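You operate a simulated robot arm through the tools that you are given. There is no shell and no other tool.

The job below is to be done with a simulated two-armed robot. You get a single attempt, and the scene is never put back.

Task
Pick up the carton tube from the top of the workbench with one hand, pass it to the other hand and put it on the lower shelf of the workbench. Set down upright: carton tube.

The check looks at the end state, three seconds after you hand in, the way a careful person would. Anything else that was tipped, shoved, dropped, spilled or broken makes it a failure.

Robot
Two 7-joint arms with three-finger grippers on one trunk, on a base that moves. Base frame: it is fixed to the floor where the robot stands at the start and does not move with it; the origin is under the middle of the robot, x ahead of it, y to its left, z up. Units: cm, degrees, N and s.
The left shoulder is at the start at [3, 12.4, 100.8], the right one opposite. With the tool pointing down near the work surface each hand reaches from about 10 to 78 cm from the robot's upright axis, wherever it stands, measured 20 degrees to its own side. Places, roughly: carton tube [-175, 200, 100]; lower shelf of the workbench [-170, 210, 30]. Payload 2.2 kg a hand.
The TCP of each hand is the grasp point between the finger pads, 2.8 cm short of the fingertips. In the tool frame z runs along the fingers and y along their closing line. The gripper opens to 10.2 cm; its body begins 7.1 cm behind the TCP.
Orientation is that of the tool frame in the base frame, as a unit quaternion [w, x, y, z]. With the fingers straight down and closing along the base's y, the tool's x points along the base's -x, its y along +y and its z along -z.

Tools
- The arms move only by the tool arm_command. It takes "left_rows", "right_rows" or both (then of equal length, played together; a hand with none holds still); each is a list of rows, each an object (a shift or turn left out is 0, a gripper value left out holds the last) with "xyz": the shift along the base's x, y, z in cm, a list of three; "angular": the turn, a rotation vector about the base's x, y, z in rad, a list of three; "jaw": the opening, from 0 (shut) to 1 (fully open). In form: [{"xyz": [dx, dy, dz], "angular": [ax, ay, az], "jaw": jaw}, ...]. A call has 1 to 20 rows; each row shifts and turns the commanded pose from where the row before left it. A row lasts 0.2 s, in which the tool goes at most 5 cm and 8.6 degrees; a call with a longer step from one row to the next is refused whole, and so is a gripper value outside its range. Where a pose cannot be reached the arm comes as near as it can. A force on the tool above 40 N (or 10 N above the force at the start of the call, whichever is more), or a blocked arm, ends the call early, and 0.2 s more pass. The fingers move at their own pace (about 14.36 cm/s each) and stop on an object; they squeeze with about 42 N. The grip force told is the motor's: it shows also when the fingers shut on nothing. Time passes only in rows, and 0.2 s behind the last, so rows that do not move let the fingers close. It gives the time, the measured TCP pose, the force on the tool (base axes), the opening and the grip force at its end, in the units of the frame above (readings bear some noise), with the torque about the TCP (base axes, N m) and any sound that the robot's microphone picked up.
- Cameras (640 x 400 px; columns grow to the right, rows downward): "scene" is now at [4.44, 1.54, 174.87]; the picture's right is [0.15, -0.99, 0.00], its down [-0.68, -0.11, -0.72] and it looks along [0.72, 0.11, -0.69] (base axes); focal length 271 px, centre (320, 200). "left" rides on the left gripper at [7.2, 3.8, -8.6] in its tool frame; the picture's right is [-0.46, 0.89, 0.00], its down [-0.60, -0.32, -0.73] and it looks along [-0.65, -0.34, 0.68] (tool axes); focal length 256 px, centre (320, 200). "right" rides on the right gripper at [6.9, 4.4, -8.6] in its tool frame; the picture's right is [-0.53, 0.85, 0.00], its down [-0.58, -0.36, -0.73] and it looks along [-0.62, -0.39, 0.68] (tool axes); focal length 256 px, centre (320, 200). There is no depth. A picture from a camera that has moved, and an enlarged one, comes with that camera's place and axes in the base frame and with its lens. The place of the scene camera against the robot may be out by one fixed shift of up to 2.5 cm in any direction.
- get_image(camera): a new picture of that camera. The clock stands still meanwhile.
- slide_trunk(by): moves the trunk up (or, below 0, down) by that many cm; the arms and the scene camera ride with it, the base frame stays. It gives what a move gives, with no picture.
- steer(legs): drives the robot by 1 to 6 legs, each [ahead, left, turn to the left] in cm, cm and degrees, along the robot's own axes; the way and the turn of a leg run together, so that a leg with both is an arc; at most 150 cm and 180 degrees a leg. The arms and the cameras ride along, it lands a little off, and it stops where it bumps. It gives what a move gives.
- pan_tilt(pan, tilt): turns the head with the scene camera to pan (to the left, within 143 degrees either way) and tilt (down, from -29 to 69), counted from straight ahead of the robot. It gives what a move gives.
- inspect(camera, box): a new picture of the part [left, top, right, bottom] of that camera's present view, enlarged. The clock stands still meanwhile.
- sign_off(): hands the job in; it is judged then, once.

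Nothing tells you exact positions but the pictures and the camera data. Unless the task says otherwise, let go and move clear before handing in.

The tools are called as a command line: name --argument value ..., lists and objects as JSON in quotes. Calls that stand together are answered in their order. arm_command: Moves the arms, as the interface text tells. Its arguments: {"type":"object","properties":{"left_rows":{"type":"array","items":{"type":"object","properties":{"xyz":{"type":"array","items":{"type":"number"}},"angular":{"type":"array","items":{"type":"number"}},"jaw":{"type":"number"}}}},"right_rows":{"type":"array","items":{"type":"object","properties":{"xyz":{"type":"array","items":{"type":"number"}},"angular":{"type":"array","items":{"type":"number"}},"jaw":{"type":"number"}}}}},"required":[]} The other tools are called the same way: slide_trunk (by) moves the trunk up or down; steer (legs) drives the base; pan_tilt (pan, tilt) turns the head that bears the scene camera; get_image (camera) takes a picture; inspect (camera, box) takes an enlarged picture of a part of a camera's view; sign_off () hands the job in.

At the start:

```text
clock: 0.0
left_ee_pos: [59.94, 25.18, 111.14]
left_ee_rot: [0.0, 0.0, 1.0, 0.0]
left_wrist_force: [0.0, 0.2, -1.1]
left_ft_torque: [0.02, -0.02, 0.02]
left_grip_width: 10.19
left_gripper_force: 0.0
right_ee_pos: [39.55, -13.7, 114.35]
right_ee_rot: [0.0, 0.0, 1.0, 0.0]
right_wrist_force: [-0.4, -0.3, -0.5]
right_ft_torque: [0.0, -0.04, 0.02]
right_grip_width: 10.21
right_gripper_force: 0.1
trunk travel left (down, up): [-25.0, 29.0]
robot x, y, heading: [0.1, -0.09, 0.1]
head pan, tilt (commanded): [8.9, 43.6]
```

scene: 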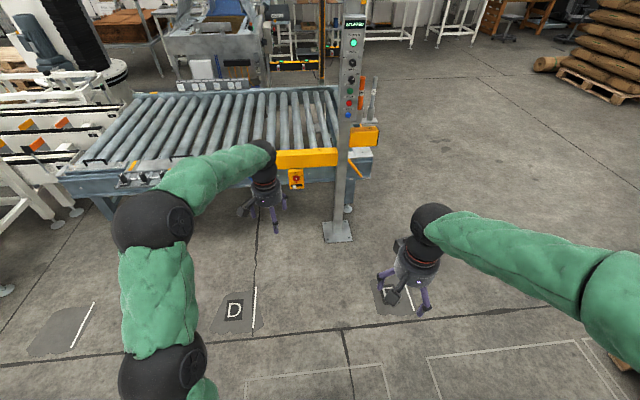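
right: 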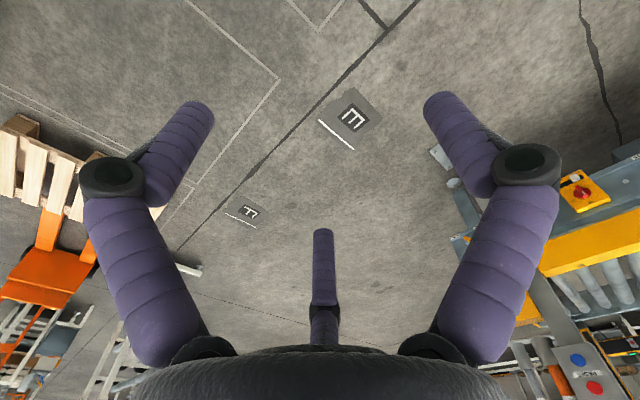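
left: 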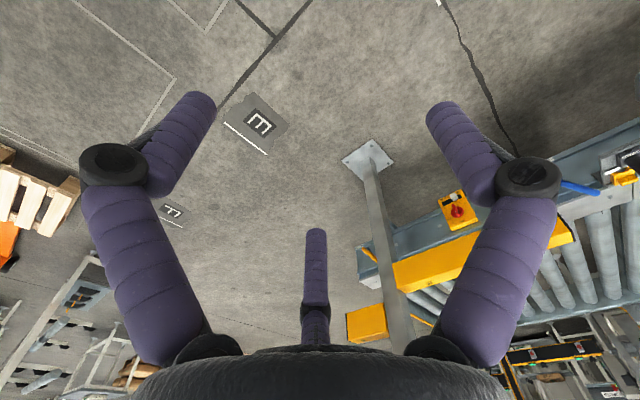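

The workbench is behind me to the left, out of view, while ahead there is a conveyor. I'll turn the head toward the workbench to look first.

pan_tilt --pan 131 --tilt 20

```text
clock: 2.0
left_ee_pos: [59.9, 25.09, 111.2]
left_ee_rot: [0.0, 0.0, 1.0, 0.0]
left_wrist_force: [0.2, -0.4, 0.3]
left_ft_torque: [-0.02, 0.0, 0.0]
left_grip_width: 10.19
left_gripper_force: 0.1
right_ee_pos: [39.45, -13.61, 114.39]
right_ee_rot: [0.0, 0.0, 1.0, 0.0]
right_wrist_force: [-0.3, 0.6, -0.7]
right_ft_torque: [0.01, 0.02, 0.01]
right_grip_width: 10.25
right_gripper_force: 0.0
trunk travel left (down, up): [-25.0, 29.0]
robot x, y, heading: [-0.23, -0.1, 0.0]
head pan, tilt (commanded): [131.0, 20.0]
```

The head is turned toward the workbench; now I take a picture.

get_image --camera "scene"

```text
taken
camera scene: at [-9.8, 7.3, 178.54], right [0.76, 0.66, 0.0], down [0.22, -0.26, -0.94], along [-0.62, 0.71, -0.34], focal length 271 px, centre (320, 200)
```

scene: 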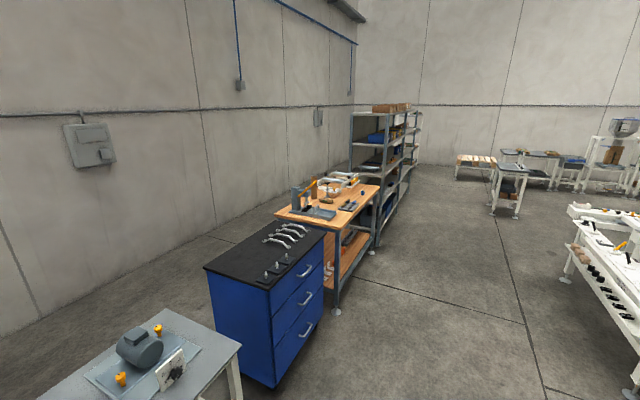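

I see a wooden workbench between a blue cabinet and grey shelving against the wall. I zoom in on it.

inspect --camera "scene" --box '[250, 160, 410, 320]'

inspect --camera "scene" --box '[270, 165, 390, 240]'

```text
2.50 times, centred on (330, 240) of scene
camera zoom: at [-9.8, 7.3, 178.54], right [0.76, 0.66, 0.0], down [0.22, -0.26, -0.94], along [-0.62, 0.71, -0.34], focal length 678 px, centre (295, 100)
```

zoom: 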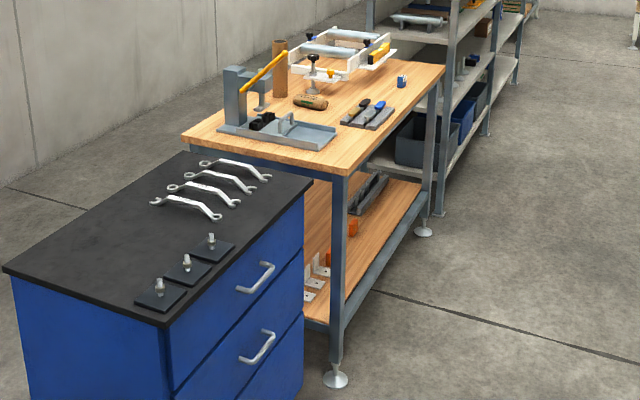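

```text
5.33 times, centred on (330, 202) of scene
camera zoom: at [-9.8, 7.3, 178.54], right [0.76, 0.66, 0.0], down [0.22, -0.26, -0.94], along [-0.62, 0.71, -0.34], focal length 1446 px, centre (267, 187)
```

zoom: 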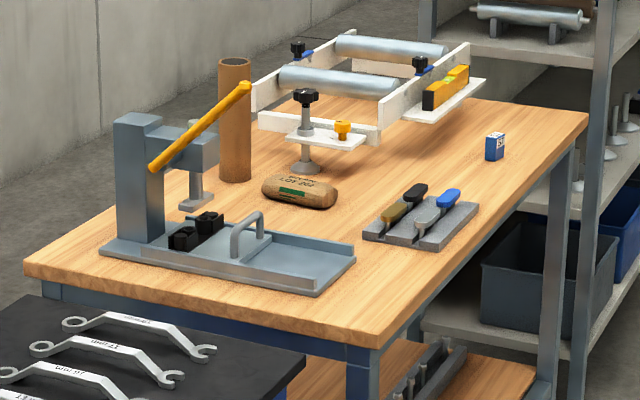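

The carton tube stands upright near the back of the wooden bench, between a lever press and a roller frame. By my estimate it is at about [-181, 196] with the tabletop near z=88, and the bench front edge runs roughly along heading 105°. Before driving I look around to check for obstacles, and at my own base to learn its footprint.

pan_tilt --pan 0 --tilt 69

get_image --camera "scene"

pan_tilt --pan -110 --tilt 35

get_image --camera "scene"

pan_tilt --pan 90 --tilt 35

get_image --camera "scene"

```text
clock: 4.1
left_ee_pos: [59.88, 25.19, 111.23]
left_ee_rot: [0.0, 0.0, 1.0, 0.001]
left_wrist_force: [-0.6, 0.3, -0.4]
left_ft_torque: [0.03, 0.03, -0.01]
left_grip_width: 10.18
left_gripper_force: 0.0
right_ee_pos: [39.45, -13.63, 114.33]
right_ee_rot: [0.0, 0.0, 1.0, -0.001]
right_wrist_force: [0.4, 0.2, 0.8]
right_ft_torque: [0.0, -0.02, 0.01]
right_grip_width: 10.18
right_gripper_force: 0.1
trunk travel left (down, up): [-25.0, 29.0]
robot x, y, heading: [-0.38, 0.14, -0.1]
head pan, tilt (commanded): [0.0, 68.8]
```

```text
taken
camera scene: at [1.89, 0.27, 171.79], right [0.0, -1.0, 0.0], down [-0.93, 0.0, -0.36], along [0.36, 0.0, -0.93], focal length 271 px, centre (320, 200)
```

scene: 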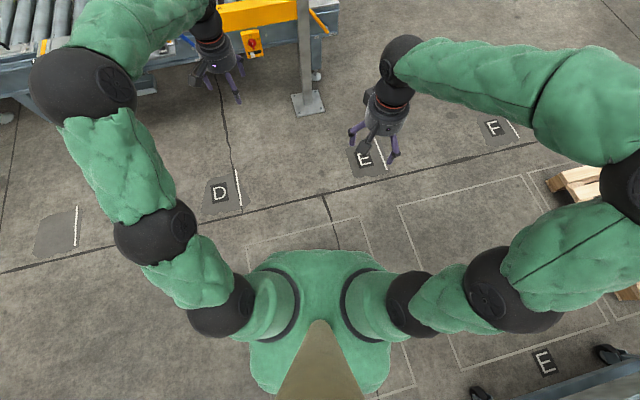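

```text
clock: 6.0
left_ee_pos: [59.88, 25.16, 111.26]
left_ee_rot: [0.0, 0.001, 1.0, 0.0]
left_wrist_force: [-0.2, 0.0, 0.3]
left_ft_torque: [-0.01, 0.03, 0.02]
left_grip_width: 10.23
left_gripper_force: 0.1
right_ee_pos: [39.49, -13.62, 114.44]
right_ee_rot: [0.0, 0.0, 1.0, 0.0]
right_wrist_force: [0.6, 0.1, 0.2]
right_ft_torque: [0.02, 0.01, -0.01]
right_grip_width: 10.19
right_gripper_force: 0.0
trunk travel left (down, up): [-25.0, 29.0]
robot x, y, heading: [-0.22, -0.04, -0.3]
head pan, tilt (commanded): [-110.0, 35.0]
```

```text
taken
camera scene: at [-6.7, -8.01, 176.15], right [-0.94, 0.34, 0.0], down [0.2, 0.54, -0.82], along [-0.28, -0.77, -0.57], focal length 271 px, centre (320, 200)
```

scene: 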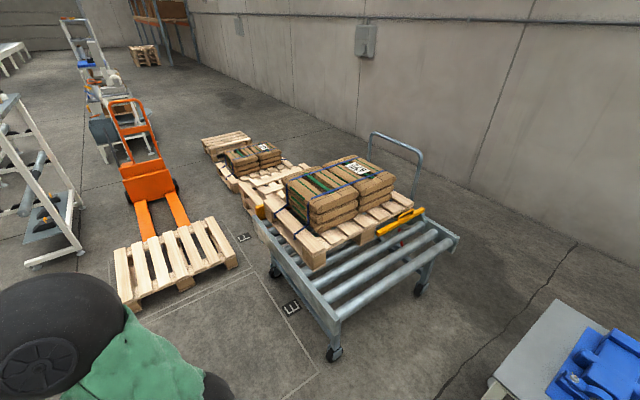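

```text
clock: 8.9
left_ee_pos: [59.79, 25.21, 111.28]
left_ee_rot: [0.0, -0.001, 1.0, -0.001]
left_wrist_force: [-0.4, 0.1, -0.5]
left_ft_torque: [-0.03, 0.01, 0.01]
left_grip_width: 10.19
left_gripper_force: 0.0
right_ee_pos: [39.47, -13.56, 114.26]
right_ee_rot: [0.001, 0.0, 1.0, 0.0]
right_wrist_force: [0.9, -0.2, 1.1]
right_ft_torque: [-0.02, -0.03, 0.02]
right_grip_width: 10.21
right_gripper_force: 0.1
trunk travel left (down, up): [-25.0, 29.0]
robot x, y, heading: [0.21, 0.08, 0.1]
head pan, tilt (commanded): [90.0, 35.0]
```

```text
taken
camera scene: at [-3.69, 9.07, 176.16], right [1.0, 0.0, 0.0], down [0.0, -0.57, -0.82], along [0.0, 0.82, -0.57], focal length 271 px, centre (320, 200)
```

scene: 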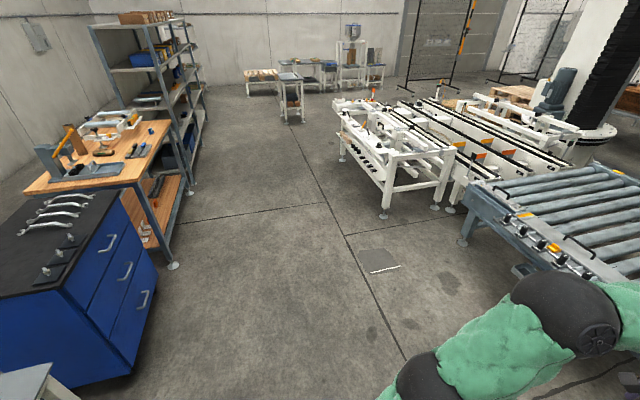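

The floor between the bench and the white stands is free, and my arms sweep only about 70 cm, so turning in place is safe. I'll turn to run parallel to the bench front, drive along the aisle and then face the bench from about 80 cm.

steer --legs '[[0, 0, 105], [120, 0, 0], [110, 0, 0]]'

pan_tilt --pan 80 --tilt 40

get_image --camera "scene"

```text
clock: 24.7
left_ee_pos: [-101.03, 274.23, 111.27]
left_ee_rot: [0.0, 0.799, -0.601, 0.0]
left_wrist_force: [-0.4, 0.9, -0.7]
left_ft_torque: [0.0, -0.01, -0.02]
left_grip_width: 10.21
left_gripper_force: 0.2
right_ee_pos: [-58.18, 265.38, 114.4]
right_ee_rot: [-0.001, 0.799, -0.601, 0.0]
right_wrist_force: [0.3, 0.6, 0.2]
right_ft_torque: [0.0, 0.02, 0.03]
right_grip_width: 10.2
right_gripper_force: 0.1
trunk travel left (down, up): [-25.0, 29.0]
robot x, y, heading: [-60.57, 223.73, 106.3]
head pan, tilt (commanded): [90.0, 35.0]
```

```text
clock: 25.4
left_ee_pos: [-101.03, 274.16, 111.33]
left_ee_rot: [0.0, 0.798, -0.602, 0.0]
left_wrist_force: [0.2, -0.4, -0.3]
left_ft_torque: [0.0, -0.01, 0.01]
left_grip_width: 10.19
left_gripper_force: 0.1
right_ee_pos: [-58.16, 265.23, 114.32]
right_ee_rot: [0.0, 0.799, -0.602, 0.0]
right_wrist_force: [-0.4, 0.6, -0.3]
right_ft_torque: [-0.01, -0.01, 0.0]
right_grip_width: 10.18
right_gripper_force: 0.0
trunk travel left (down, up): [-25.0, 29.0]
robot x, y, heading: [-60.3, 223.25, 106.0]
head pan, tilt (commanded): [80.0, 40.0]
```

```text
taken
camera scene: at [-68.76, 220.02, 175.4], right [-0.1, 0.99, 0.0], down [0.64, 0.07, -0.77], along [-0.76, -0.08, -0.64], focal length 271 px, centre (320, 200)
```

scene: 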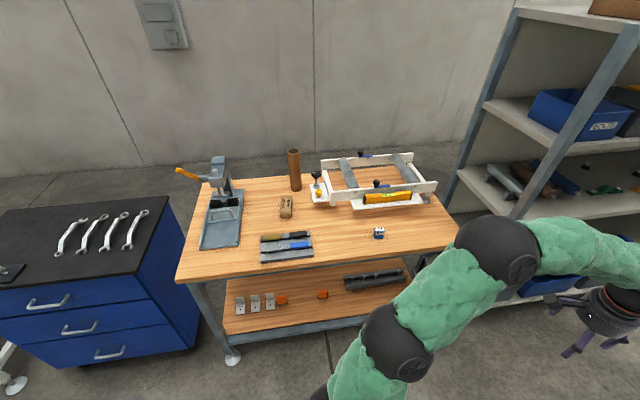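

Now I have a clear frontal view: tube standing at the back of the bench, with the brown loaf-like block in front and the roller frame to the right. I zoom in on the tabletop and the lower shelf.

inspect --camera "scene" --box '[180, 140, 460, 260]'

inspect --camera "scene" --box '[200, 240, 440, 370]'

```text
2.29 times, centred on (320, 200) of scene
camera zoom: at [-68.76, 220.02, 175.4], right [-0.1, 0.99, 0.0], down [0.64, 0.07, -0.77], along [-0.76, -0.08, -0.64], focal length 620 px, centre (320, 200)
```

zoom: 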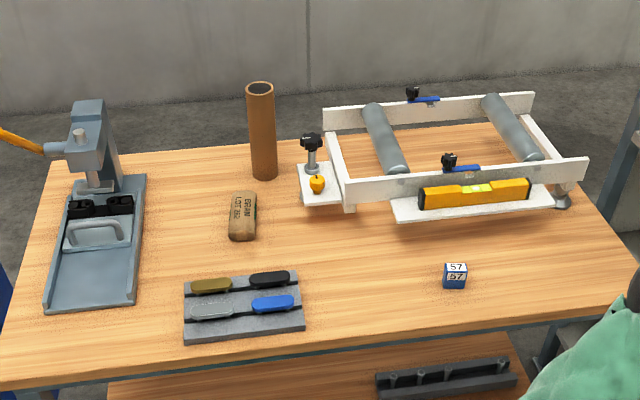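

```text
2.67 times, centred on (320, 305) of scene
camera zoom: at [-68.76, 220.02, 175.4], right [-0.1, 0.99, 0.0], down [0.64, 0.07, -0.77], along [-0.76, -0.08, -0.64], focal length 723 px, centre (320, -80)
```

zoom: 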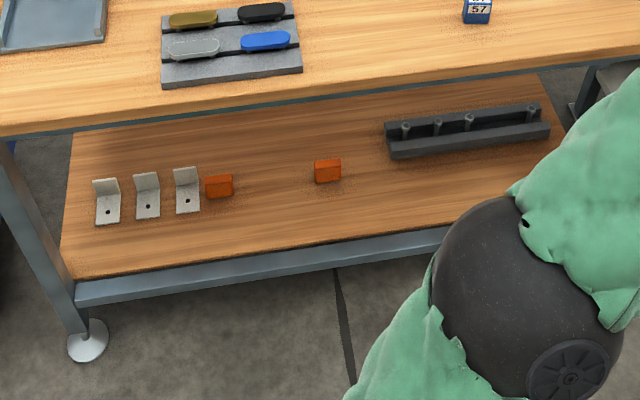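

From this view I put the tube at about [-182, 195], base z≈87 and top z≈110, about 6 cm wide and 50 cm in from the bench's front edge. The free spot on the lower shelf lies between the two orange blocks. Next I check how far my own base sticks out.

pan_tilt --pan 140 --tilt 69

get_image --camera "scene"

pan_tilt --pan 90 --tilt 69

get_image --camera "scene"

```text
clock: 26.8
left_ee_pos: [-101.12, 274.12, 111.32]
left_ee_rot: [-0.001, 0.799, -0.602, 0.001]
left_wrist_force: [-0.4, -0.7, 0.4]
left_ft_torque: [0.01, -0.03, -0.02]
left_grip_width: 10.21
left_gripper_force: 0.1
right_ee_pos: [-58.21, 265.25, 114.3]
right_ee_rot: [0.0, 0.799, -0.602, 0.0]
right_wrist_force: [1.1, 0.7, -0.7]
right_ft_torque: [-0.05, 0.02, 0.01]
right_grip_width: 10.22
right_gripper_force: 0.0
trunk travel left (down, up): [-25.0, 29.0]
robot x, y, heading: [-60.31, 223.38, 105.9]
head pan, tilt (commanded): [140.0, 68.8]
```

```text
taken
camera scene: at [-62.59, 215.81, 171.79], right [-0.91, 0.41, 0.0], down [0.38, 0.85, -0.36], along [-0.15, -0.33, -0.93], focal length 271 px, centre (320, 200)
```

scene: 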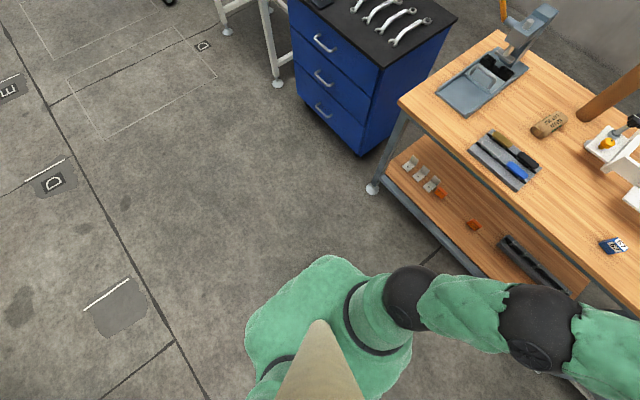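

```text
clock: 27.9
left_ee_pos: [-101.06, 274.27, 111.27]
left_ee_rot: [0.0, 0.799, -0.602, 0.0]
left_wrist_force: [-0.2, -0.2, -0.1]
left_ft_torque: [0.01, -0.02, 0.0]
left_grip_width: 10.2
left_gripper_force: 0.0
right_ee_pos: [-58.15, 265.26, 114.38]
right_ee_rot: [0.0, 0.799, -0.602, -0.001]
right_wrist_force: [-0.5, -0.1, -0.2]
right_ft_torque: [0.01, -0.01, 0.01]
right_grip_width: 10.2
right_gripper_force: 0.2
trunk travel left (down, up): [-25.0, 29.0]
robot x, y, heading: [-60.58, 223.47, 106.1]
head pan, tilt (commanded): [90.0, 68.8]
```

```text
taken
camera scene: at [-65.68, 219.38, 171.79], right [-0.28, 0.96, 0.0], down [0.9, 0.26, -0.36], along [-0.35, -0.1, -0.93], focal length 271 px, centre (320, 200)
```

scene: 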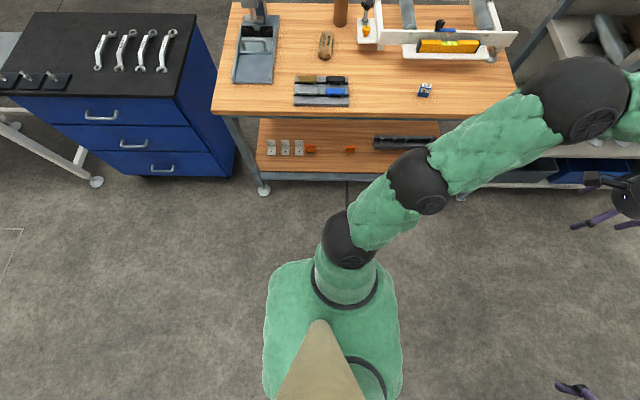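

No base shows beyond the torso in any direction, so its footprint is small (less than about 30 cm ahead). I turn to face the bench squarely and sidestep right so the tube lies on the left arm's side.

steer --legs '[[0, 0, 89.6], [0, -20, 0]]'

pan_tilt --pan 15 --tilt 42

get_image --camera "scene"

```text
clock: 33.4
left_ee_pos: [-116.52, 201.76, 111.13]
left_ee_rot: [0.001, 0.99, 0.14, 0.0]
left_wrist_force: [-0.3, 0.3, 0.5]
left_ft_torque: [-0.01, 0.0, -0.05]
left_grip_width: 10.19
left_gripper_force: 0.1
right_ee_pos: [-107.67, 244.81, 114.39]
right_ee_rot: [0.001, 0.99, 0.139, 0.0]
right_wrist_force: [0.2, -0.1, -0.8]
right_ft_torque: [0.0, -0.01, 0.01]
right_grip_width: 10.2
right_gripper_force: 0.2
trunk travel left (down, up): [-25.0, 29.0]
robot x, y, heading: [-66.04, 242.51, -164.0]
head pan, tilt (commanded): [90.0, 68.8]
```

```text
clock: 34.8
left_ee_pos: [-116.56, 201.75, 111.19]
left_ee_rot: [0.0, 0.99, 0.139, 0.0]
left_wrist_force: [0.0, 0.7, 0.5]
left_ft_torque: [-0.01, -0.04, 0.01]
left_grip_width: 10.2
left_gripper_force: 0.0
right_ee_pos: [-107.6, 244.66, 114.24]
right_ee_rot: [0.001, 0.99, 0.139, 0.0]
right_wrist_force: [-0.8, 0.2, 1.3]
right_ft_torque: [0.0, 0.0, 0.01]
right_grip_width: 10.21
right_gripper_force: 0.1
trunk travel left (down, up): [-25.0, 29.0]
robot x, y, heading: [-65.81, 242.7, -164.1]
head pan, tilt (commanded): [15.0, 42.0]
```

```text
taken
camera scene: at [-70.94, 239.25, 175.1], right [-0.52, 0.86, 0.0], down [0.57, 0.35, -0.74], along [-0.64, -0.38, -0.67], focal length 271 px, centre (320, 200)
```

scene: 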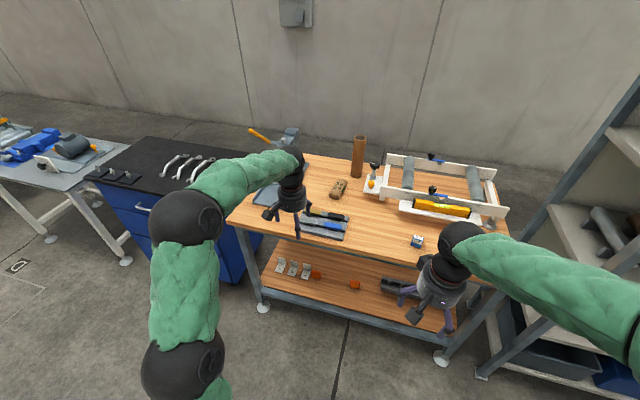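

I'm square to the bench at about 74 cm. I zoom in on the tube and its surroundings to triangulate again before closing in.

inspect --camera "scene" --box '[230, 110, 470, 260]'

inspect --camera "scene" --box '[310, 120, 430, 210]'

```text
2.67 times, centred on (350, 185) of scene
camera zoom: at [-70.94, 239.25, 175.1], right [-0.52, 0.86, 0.0], down [0.57, 0.35, -0.74], along [-0.64, -0.38, -0.67], focal length 723 px, centre (240, 240)
```

zoom: 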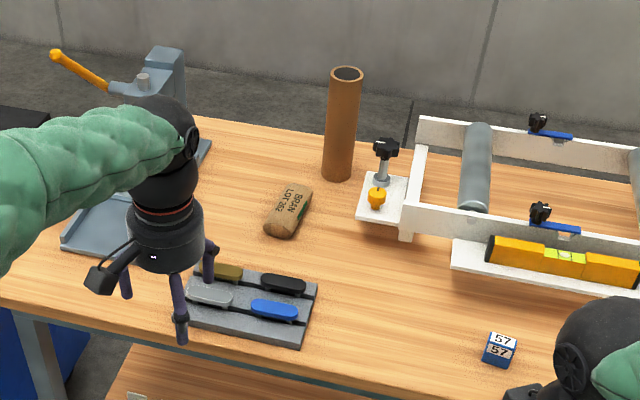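

```text
4.44 times, centred on (370, 165) of scene
camera zoom: at [-70.94, 239.25, 175.1], right [-0.52, 0.86, 0.0], down [0.57, 0.35, -0.74], along [-0.64, -0.38, -0.67], focal length 1205 px, centre (98, 356)
```

zoom: 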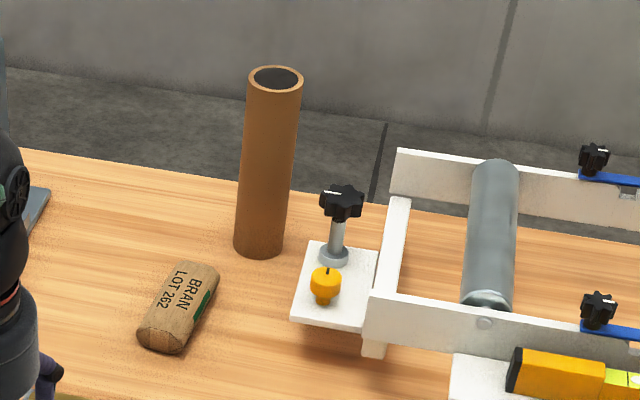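

The tube is confirmed at about [-182, 195.4], standing z≈87 to 110, about 124 cm ahead of my axis and in line with the left shoulder. I raise the trunk so the hands clear everything, then roll forward in stages.

slide_trunk --by 25

steer --legs '[[34, 0, 0]]'

pan_tilt --pan 10 --tilt 60

get_image --camera "scene"

get_image --camera "left"

```text
clock: 37.4
left_ee_pos: [-116.6, 201.71, 136.34]
left_ee_rot: [0.0, 0.99, 0.14, 0.0]
left_wrist_force: [0.3, -1.1, 0.2]
left_ft_torque: [-0.04, -0.03, 0.0]
left_grip_width: 10.22
left_gripper_force: 0.0
right_ee_pos: [-107.65, 244.62, 139.19]
right_ee_rot: [0.0, 0.99, 0.139, 0.0]
right_wrist_force: [-0.7, -0.2, -0.2]
right_ft_torque: [-0.01, -0.02, -0.01]
right_grip_width: 10.2
right_gripper_force: 0.0
trunk travel left (down, up): [-50.0, 4.0]
robot x, y, heading: [-66.15, 242.46, -164.3]
head pan, tilt (commanded): [15.0, 42.0]
```

```text
clock: 39.6
left_ee_pos: [-148.77, 192.44, 136.17]
left_ee_rot: [0.001, 0.99, 0.141, 0.0]
left_wrist_force: [1.3, -0.1, -0.8]
left_ft_torque: [0.01, 0.02, -0.02]
left_grip_width: 10.2
left_gripper_force: 0.0
right_ee_pos: [-140.08, 235.26, 139.19]
right_ee_rot: [0.0, 0.99, 0.14, 0.0]
right_wrist_force: [-0.9, 0.1, 1.4]
right_ft_torque: [0.01, -0.02, 0.01]
right_grip_width: 10.18
right_gripper_force: 0.1
trunk travel left (down, up): [-50.0, 4.0]
robot x, y, heading: [-98.31, 232.86, -163.9]
head pan, tilt (commanded): [15.0, 42.0]
```

```text
clock: 40.4
left_ee_pos: [-148.81, 192.34, 136.21]
left_ee_rot: [0.0, 0.99, 0.141, -0.001]
left_wrist_force: [-0.2, 0.2, -0.2]
left_ft_torque: [-0.01, 0.01, 0.02]
left_grip_width: 10.18
left_gripper_force: 0.0
right_ee_pos: [-140.13, 235.25, 139.32]
right_ee_rot: [0.0, 0.99, 0.141, 0.001]
right_wrist_force: [-0.8, 0.4, 0.5]
right_ft_torque: [-0.01, 0.02, 0.0]
right_grip_width: 10.23
right_gripper_force: 0.1
trunk travel left (down, up): [-50.0, 4.0]
robot x, y, heading: [-98.37, 233.34, -163.7]
head pan, tilt (commanded): [10.0, 60.0]
```

```text
taken
camera scene: at [-102.14, 231.28, 197.73], right [-0.44, 0.9, 0.0], down [0.78, 0.38, -0.5], along [-0.45, -0.22, -0.87], focal length 271 px, centre (320, 200)
```

scene: 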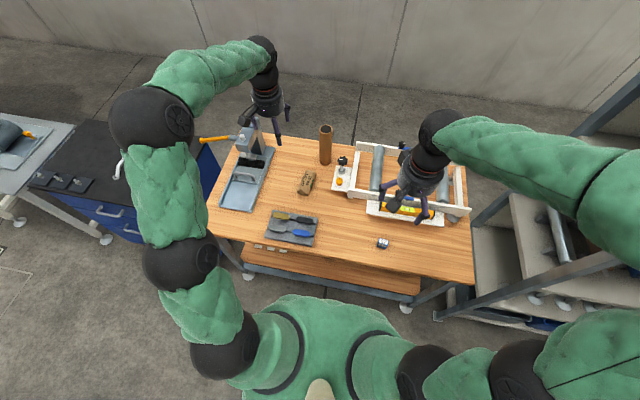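

```text
taken
camera left: at [-140.68, 190.64, 144.81], right [-0.2, -0.98, 0.0], down [-0.67, 0.14, 0.73], along [-0.72, 0.15, -0.68], focal length 256 px, centre (320, 200)
```

left: 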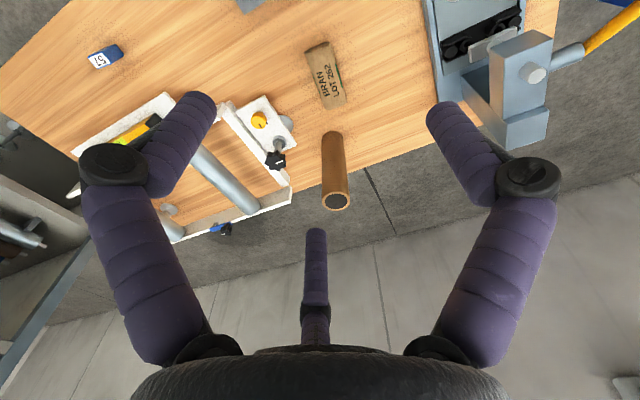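

The left wrist camera sees the tube and gives a slightly nearer position (about [-178, 194.7]), so the scene camera has some offset. I zoom in with the wrist camera for a more precise reading.

inspect --camera "left" --box '[240, 30, 400, 230]'

inspect --camera "scene" --box '[190, 20, 400, 220]'

```text
2.00 times, centred on (320, 130) of left
camera zoom: at [-140.68, 190.64, 144.81], right [-0.2, -0.98, 0.0], down [-0.67, 0.14, 0.73], along [-0.72, 0.15, -0.68], focal length 512 px, centre (320, 340)
```

zoom: 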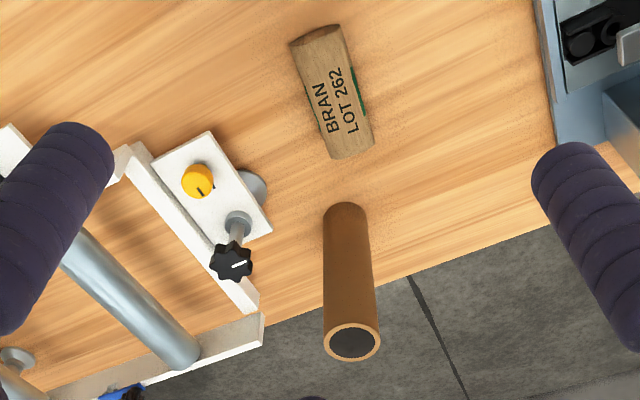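

```text
2.00 times, centred on (295, 120) of scene
camera zoom: at [-102.14, 231.28, 197.73], right [-0.44, 0.9, 0.0], down [0.78, 0.38, -0.5], along [-0.45, -0.22, -0.87], focal length 542 px, centre (370, 360)
```

zoom: 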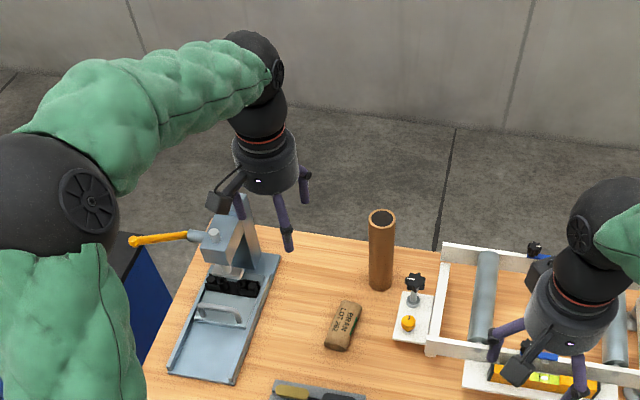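

Wrist-camera geometry puts the tube near [-179.5, 195.2] with its top near z≈109. It is still about 88 cm from my axis. I know the base protrudes less than about 29 cm at shelf height, so I can close in another 11 cm safely.

steer --legs '[[11, 0, 0]]'

get_image --camera "scene"

get_image --camera "left"

```text
clock: 41.6
left_ee_pos: [-159.06, 189.23, 136.25]
left_ee_rot: [0.0, 0.99, 0.141, 0.0]
left_wrist_force: [-0.1, 1.1, 0.0]
left_ft_torque: [-0.02, -0.02, 0.02]
left_grip_width: 10.19
left_gripper_force: 0.1
right_ee_pos: [-150.19, 232.21, 139.39]
right_ee_rot: [-0.001, 0.99, 0.141, 0.0]
right_wrist_force: [0.5, 0.4, -0.2]
right_ft_torque: [-0.04, -0.02, 0.0]
right_grip_width: 10.2
right_gripper_force: 0.0
trunk travel left (down, up): [-50.0, 4.0]
robot x, y, heading: [-108.46, 230.24, -164.0]
head pan, tilt (commanded): [10.0, 60.0]
```

```text
taken
camera scene: at [-112.34, 228.32, 197.73], right [-0.44, 0.9, 0.0], down [0.78, 0.38, -0.5], along [-0.45, -0.22, -0.87], focal length 271 px, centre (320, 200)
```

scene: 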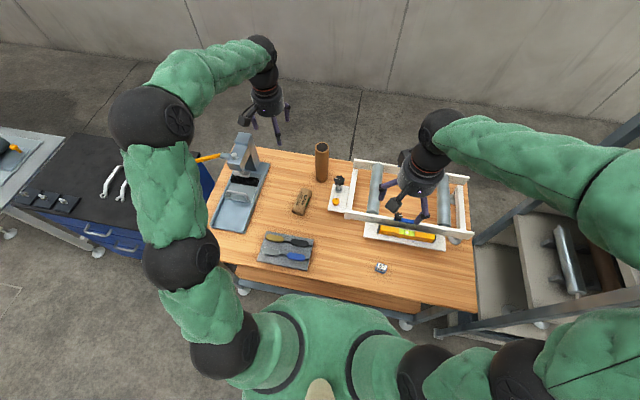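

```text
taken
camera left: at [-150.85, 187.64, 144.83], right [-0.2, -0.98, 0.0], down [-0.67, 0.14, 0.73], along [-0.72, 0.15, -0.68], focal length 256 px, centre (320, 200)
```

left: 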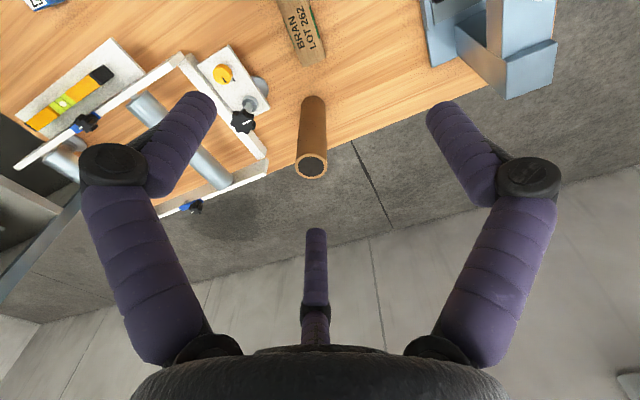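

No bump. I zoom the wrist view again for a two-position triangulation of the tube's top.

inspect --camera "left" --box '[240, 70, 400, 190]'

inspect --camera "scene" --box '[200, 20, 400, 220]'

```text
3.33 times, centred on (320, 130) of left
camera zoom: at [-150.85, 187.64, 144.83], right [-0.2, -0.98, 0.0], down [-0.67, 0.14, 0.73], along [-0.72, 0.15, -0.68], focal length 853 px, centre (320, 433)
```

zoom: 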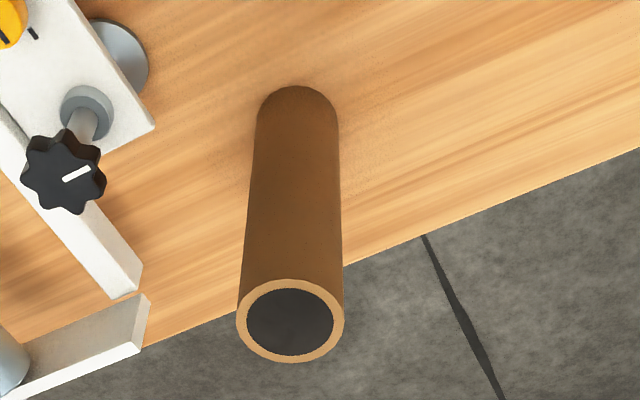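

```text
2.00 times, centred on (300, 120) of scene
camera zoom: at [-112.34, 228.32, 197.73], right [-0.44, 0.9, 0.0], down [0.78, 0.38, -0.5], along [-0.45, -0.22, -0.87], focal length 542 px, centre (360, 360)
```

zoom: 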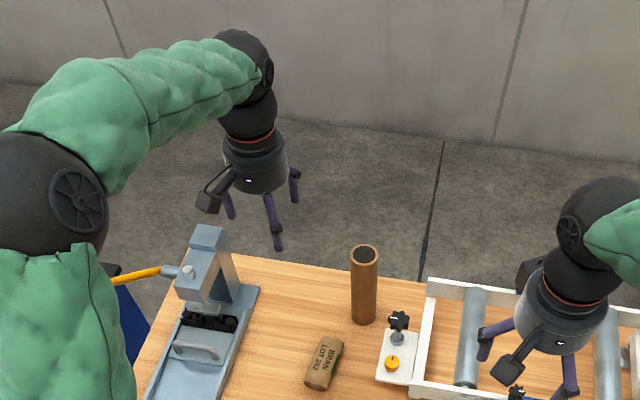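

Triangulation from the wrist camera gives the tube's top centre at [-180.1, 195.3, 108.4], base about 86. I bring the left hand, fingers down and open, to above the tube, and see if it reaches.

arm_command --left_rows '[{"xyz": [-3.5, 1.0, -3.0], "jaw": 1}, {"xyz": [-3.5, 1.0, -3.0]}, {"xyz": [-3.5, 1.0, -3.0]}, {"xyz": [-3.5, 1.0, -3.0]}, {"xyz": [-3.5, 1.0, -3.0]}, {"xyz": [-3.5, 1.07, -3.0]}, {"xyz": [0, 0, 0]}]'

get_image --camera "left"

get_image --camera "scene"

```text
clock: 43.2
left_ee_pos: [-177.02, 195.65, 119.03]
left_ee_rot: [0.0, 0.99, 0.142, -0.001]
left_wrist_force: [0.2, -0.3, 0.0]
left_ft_torque: [0.02, -0.03, 0.01]
left_grip_width: 10.2
left_gripper_force: 0.1
left hand out of reach, approached as far as the arm can: row 6
right_ee_pos: [-150.3, 232.21, 139.5]
right_ee_rot: [0.0, 0.99, 0.14, 0.0]
right_wrist_force: [-0.4, -0.2, -1.4]
right_ft_torque: [0.02, 0.02, 0.02]
right_grip_width: 10.22
right_gripper_force: 0.0
trunk travel left (down, up): [-50.0, 4.0]
robot x, y, heading: [-108.16, 230.11, -163.7]
head pan, tilt (commanded): [10.0, 60.0]
```

```text
taken
camera left: at [-168.9, 194.03, 127.6], right [-0.2, -0.98, 0.0], down [-0.67, 0.14, 0.73], along [-0.72, 0.15, -0.68], focal length 256 px, centre (320, 200)
```

left: 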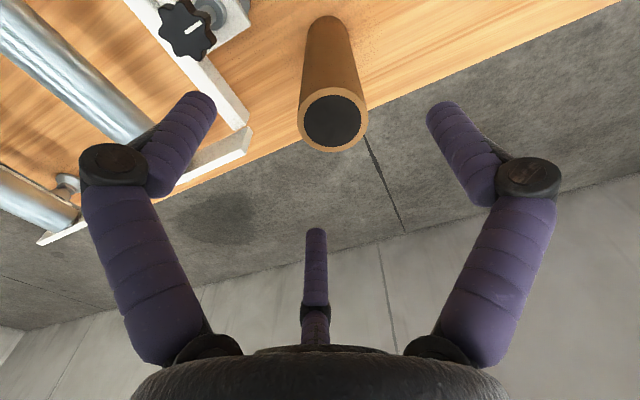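

```text
taken
camera scene: at [-112.26, 228.26, 197.73], right [-0.44, 0.9, 0.0], down [0.78, 0.38, -0.5], along [-0.45, -0.22, -0.87], focal length 271 px, centre (320, 200)
```

scene: 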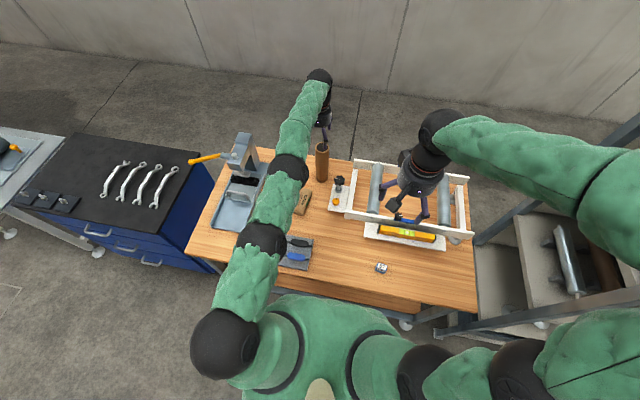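

At z=119 the arm tops out 3 cm short with the fingers exactly vertical. I'll back off and up, tilt the tool about 12° forward to gain reach, and lower the trunk 11 cm so I can later lift the tube with the trunk alone.

arm_command --left_rows '[{"xyz": [2.0, 0.5, 4.0]}, {"xyz": [2.0, 0.5, 4.0], "angular": [-0.0305, 0.1055, 0]}, {"xyz": [2.0, 0.5, 4.0], "angular": [-0.0305, 0.1055, 0]}, {"xyz": [0, 0, 0]}]'

slide_trunk --by -11

get_image --camera "left"

```text
clock: 44.2
left_ee_pos: [-179.15, 194.83, 129.43]
left_ee_rot: [0.016, 0.987, 0.142, -0.069]
left_wrist_force: [0.4, 0.0, 1.2]
left_ft_torque: [0.0, 0.02, -0.06]
left_grip_width: 10.21
left_gripper_force: 0.0
left hand out of reach, approached as far as the arm can: row 2, 3
right_ee_pos: [-150.07, 232.13, 139.35]
right_ee_rot: [0.001, 0.99, 0.14, 0.0]
right_wrist_force: [-0.7, 0.3, 0.0]
right_ft_torque: [0.01, 0.02, 0.0]
right_grip_width: 10.21
right_gripper_force: 0.0
trunk travel left (down, up): [-50.0, 4.0]
robot x, y, heading: [-108.31, 230.44, -163.8]
head pan, tilt (commanded): [10.0, 60.0]
```

```text
clock: 45.6
left_ee_pos: [-179.36, 194.93, 118.63]
left_ee_rot: [0.016, 0.987, 0.142, -0.07]
left_wrist_force: [0.5, 0.0, 0.7]
left_ft_torque: [0.01, -0.01, -0.04]
left_grip_width: 10.21
left_gripper_force: 0.0
right_ee_pos: [-150.21, 232.2, 128.4]
right_ee_rot: [0.001, 0.99, 0.141, 0.0]
right_wrist_force: [-0.3, -0.6, -0.4]
right_ft_torque: [0.02, 0.0, 0.05]
right_grip_width: 10.2
right_gripper_force: 0.1
trunk travel left (down, up): [-39.0, 15.0]
robot x, y, heading: [-108.81, 229.93, -163.7]
head pan, tilt (commanded): [10.0, 60.0]
```

```text
taken
camera left: at [-170.09, 193.73, 126.02], right [-0.19, -0.98, 0.08], down [-0.57, 0.17, 0.81], along [-0.8, 0.11, -0.59], focal length 256 px, centre (320, 200)
```

left: 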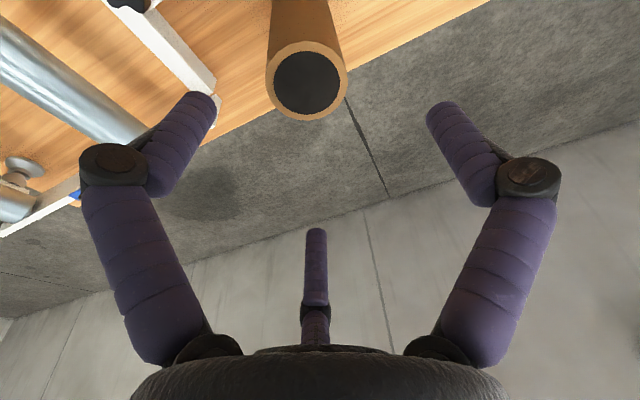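

The hand is now at [-179.4, 194.9, 118.6], tilted about 8°. I send a neutral row to learn whether the commanded pose continues from the measured pose.

arm_command --left_rows '[{"xyz": [0, 0, 0]}, {"xyz": [0, 0, 0]}]'

inspect --camera "left" --box '[240, 0, 400, 150]'

get_image --camera "scene"

```text
clock: 46.2
left_ee_pos: [-179.34, 194.86, 118.45]
left_ee_rot: [0.016, 0.987, 0.144, -0.07]
left_wrist_force: [0.6, 0.3, 0.2]
left_ft_torque: [0.01, -0.03, -0.03]
left_grip_width: 10.21
left_gripper_force: 0.0
right_ee_pos: [-150.24, 232.26, 128.31]
right_ee_rot: [0.0, 0.99, 0.14, 0.0]
right_wrist_force: [-1.0, 0.0, -1.0]
right_ft_torque: [0.03, 0.02, -0.04]
right_grip_width: 10.2
right_gripper_force: 0.1
trunk travel left (down, up): [-39.0, 15.0]
robot x, y, heading: [-108.63, 230.28, -163.9]
head pan, tilt (commanded): [10.0, 60.0]
```

```text
2.67 times, centred on (320, 75) of left
camera zoom: at [-170.1, 193.74, 125.97], right [-0.19, -0.98, 0.08], down [-0.57, 0.17, 0.81], along [-0.8, 0.11, -0.59], focal length 683 px, centre (320, 533)
```

zoom: 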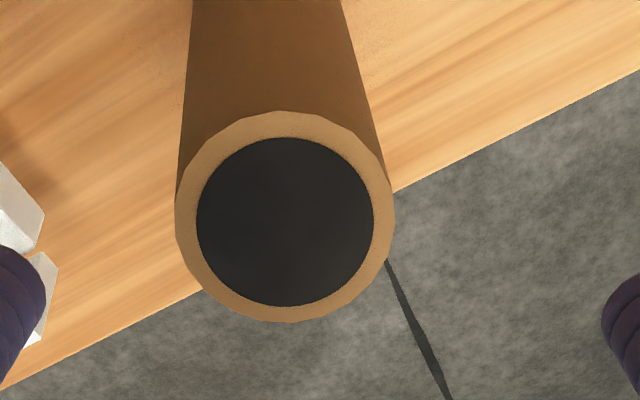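

```text
taken
camera scene: at [-112.34, 228.32, 186.73], right [-0.44, 0.9, 0.0], down [0.78, 0.38, -0.5], along [-0.45, -0.22, -0.87], focal length 271 px, centre (320, 200)
```

scene: 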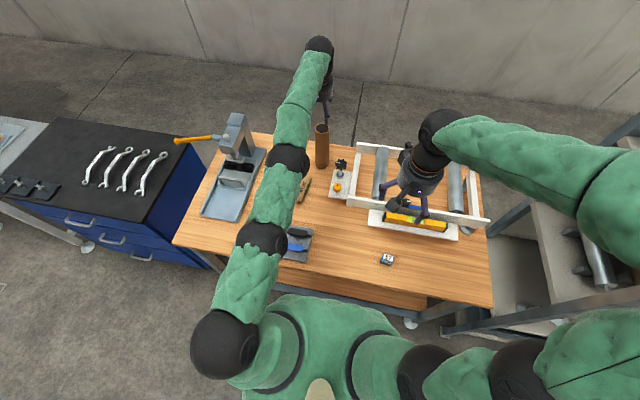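

The pose continues from the measured one. The tube axis reads [-179.8, 195.2], so the hand is within 1 cm of centred. I lower the open hand around the top of the tube in small steps.

arm_command --left_rows '[{"xyz": [-0.08, 0.05, -2.2]}, {"xyz": [-0.08, 0.05, -2.2]}, {"xyz": [-0.08, 0.05, -2.2]}, {"xyz": [-0.08, 0.05, -2.2]}, {"xyz": [-0.08, 0.05, -2.2]}, {"xyz": [-0.08, 0.05, -2.0]}, {"xyz": [0, 0, 0]}]'

get_image --camera "left"

inspect --camera "scene" --box '[250, 20, 400, 200]'

```text
clock: 47.8
left_ee_pos: [-179.68, 195.26, 105.53]
left_ee_rot: [0.016, 0.987, 0.144, -0.069]
left_wrist_force: [-0.2, 0.8, -0.4]
left_ft_torque: [-0.02, -0.01, -0.02]
left_grip_width: 10.2
left_gripper_force: 0.1
right_ee_pos: [-150.22, 232.26, 128.36]
right_ee_rot: [0.0, 0.99, 0.14, 0.0]
right_wrist_force: [0.8, -0.3, -0.5]
right_ft_torque: [0.02, 0.03, 0.0]
right_grip_width: 10.19
right_gripper_force: 0.0
trunk travel left (down, up): [-39.0, 15.0]
robot x, y, heading: [-108.31, 230.45, -163.8]
head pan, tilt (commanded): [10.0, 60.0]
```

```text
taken
camera left: at [-170.54, 194.22, 113.08], right [-0.19, -0.98, 0.08], down [-0.57, 0.17, 0.81], along [-0.8, 0.11, -0.59], focal length 256 px, centre (320, 200)
```

left: 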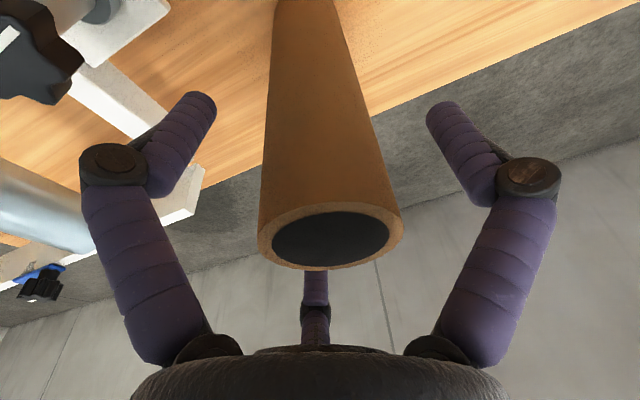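

```text
2.22 times, centred on (325, 110) of scene
camera zoom: at [-112.32, 228.34, 186.73], right [-0.44, 0.9, 0.0], down [0.78, 0.38, -0.5], along [-0.45, -0.22, -0.87], focal length 603 px, centre (309, 400)
```

zoom: 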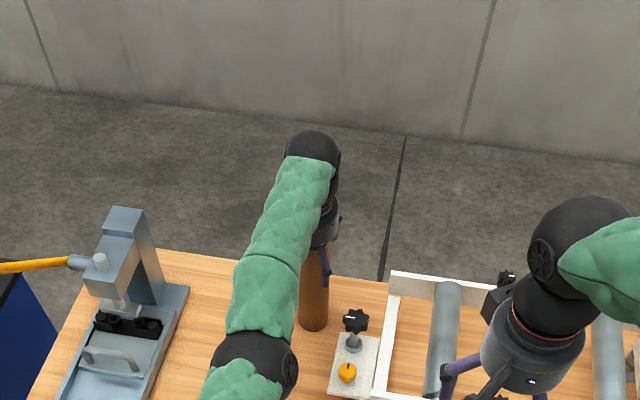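

The tube sits centred between the three fingers, about 3 cm below its rim. I close the left gripper.

arm_command --left_rows '[{"jaw": 0}, {"jaw": 0}, {"jaw": 0}, {"jaw": 0}, {"jaw": 0}]'

get_image --camera "left"

```text
clock: 49.0
left_ee_pos: [-179.78, 195.37, 105.64]
left_ee_rot: [0.016, 0.987, 0.143, -0.069]
left_wrist_force: [-0.1, 1.3, 5.4]
left_ft_torque: [0.18, -0.3, 0.02]
left_grip_width: 6.06
left_gripper_force: 41.8
right_ee_pos: [-150.25, 232.23, 128.39]
right_ee_rot: [0.001, 0.99, 0.141, 0.0]
right_wrist_force: [0.2, 0.1, -0.3]
right_ft_torque: [-0.05, 0.0, 0.01]
right_grip_width: 10.18
right_gripper_force: 0.1
trunk travel left (down, up): [-39.0, 15.0]
robot x, y, heading: [-108.41, 230.17, -164.1]
head pan, tilt (commanded): [10.0, 60.0]
```

```text
taken
camera left: at [-170.52, 194.25, 113.15], right [-0.19, -0.98, 0.08], down [-0.57, 0.17, 0.81], along [-0.8, 0.11, -0.59], focal length 256 px, centre (320, 200)
```

left: 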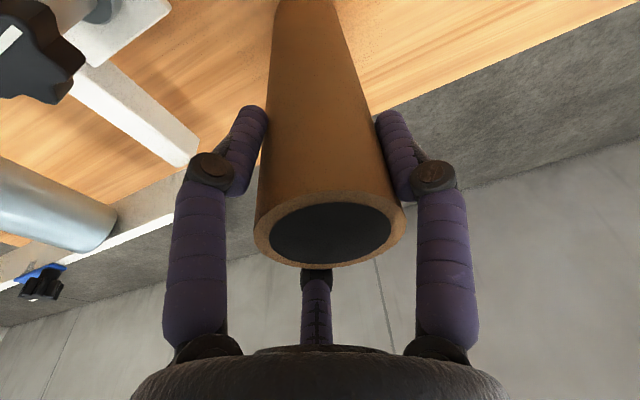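

The left hand grips the tube (opening 6.06 cm, about 42 N). I lift it straight up with the trunk.

slide_trunk --by 14

get_image --camera "left"

get_image --camera "scene"

```text
clock: 50.7
left_ee_pos: [-179.82, 195.4, 119.55]
left_ee_rot: [0.016, 0.987, 0.143, -0.069]
left_wrist_force: [-0.4, -0.5, 0.0]
left_ft_torque: [-0.01, 0.01, 0.0]
left_grip_width: 6.0
left_gripper_force: 41.7
right_ee_pos: [-150.25, 232.25, 142.29]
right_ee_rot: [0.0, 0.99, 0.142, 0.001]
right_wrist_force: [-0.4, 0.7, -0.1]
right_ft_torque: [-0.01, -0.02, 0.01]
right_grip_width: 10.21
right_gripper_force: 0.0
trunk travel left (down, up): [-53.0, 1.0]
robot x, y, heading: [-108.27, 230.01, -163.8]
head pan, tilt (commanded): [10.0, 60.0]
```

```text
taken
camera left: at [-170.57, 194.23, 127.01], right [-0.19, -0.98, 0.08], down [-0.57, 0.17, 0.8], along [-0.8, 0.11, -0.59], focal length 256 px, centre (320, 200)
```

left: 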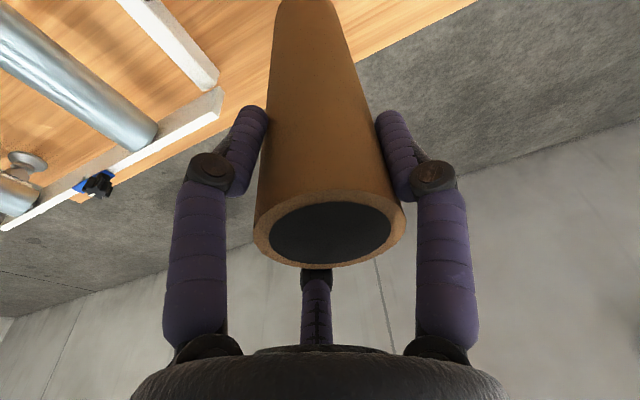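

```text
taken
camera scene: at [-112.39, 228.31, 200.71], right [-0.44, 0.9, 0.0], down [0.78, 0.38, -0.5], along [-0.45, -0.22, -0.87], focal length 271 px, centre (320, 200)
```

scene: 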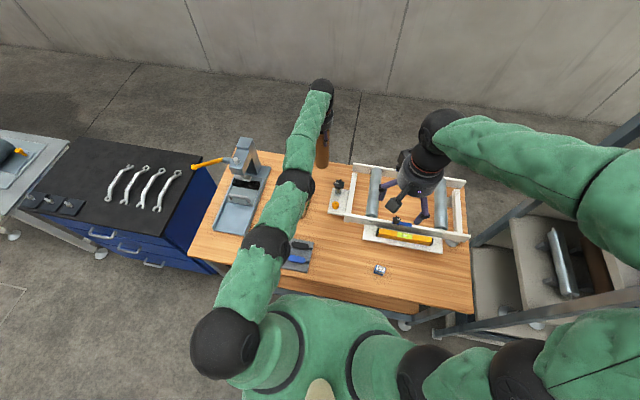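

The tube hangs clear, base about z=100. I back straight away from the bench to get free space for the handover.

steer --legs '[[-60, 0, 0]]'

get_image --camera "scene"

get_image --camera "left"

```text
clock: 54.1
left_ee_pos: [-122.35, 212.39, 119.62]
left_ee_rot: [0.016, 0.988, 0.14, -0.069]
left_wrist_force: [-0.1, -0.1, -0.3]
left_ft_torque: [0.03, 0.03, 0.01]
left_grip_width: 6.02
left_gripper_force: 42.2
right_ee_pos: [-92.6, 248.98, 142.33]
right_ee_rot: [0.0, 0.99, 0.138, 0.0]
right_wrist_force: [0.3, 0.1, 0.1]
right_ft_torque: [-0.06, 0.01, -0.01]
right_grip_width: 10.2
right_gripper_force: 0.2
trunk travel left (down, up): [-53.0, 1.0]
robot x, y, heading: [-50.88, 246.82, -163.9]
head pan, tilt (commanded): [10.0, 60.0]
```

```text
taken
camera scene: at [-54.72, 244.92, 200.72], right [-0.44, 0.9, 0.0], down [0.78, 0.38, -0.5], along [-0.45, -0.22, -0.87], focal length 271 px, centre (320, 200)
```

scene: 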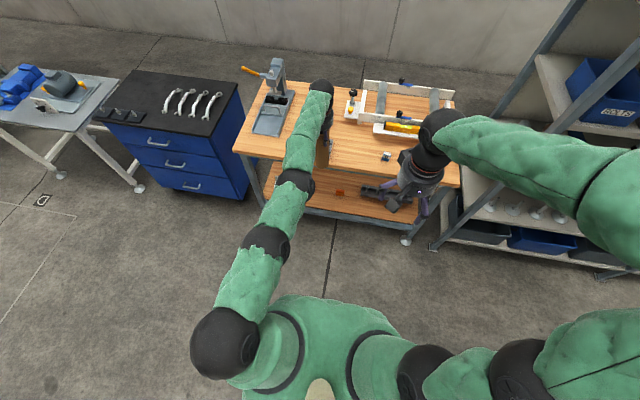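

```text
taken
camera left: at [-113.11, 211.18, 127.05], right [-0.2, -0.98, 0.08], down [-0.57, 0.18, 0.81], along [-0.8, 0.11, -0.59], focal length 256 px, centre (320, 200)
```

left: 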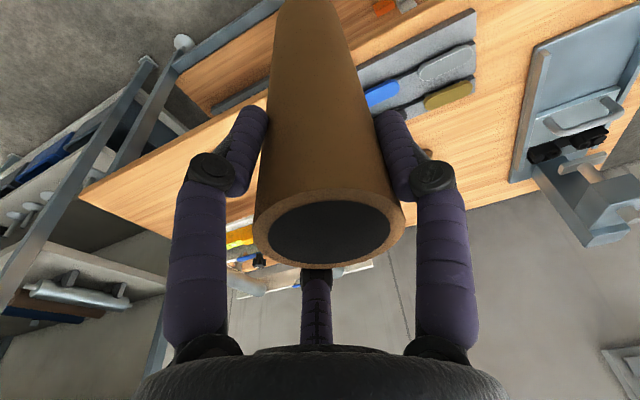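

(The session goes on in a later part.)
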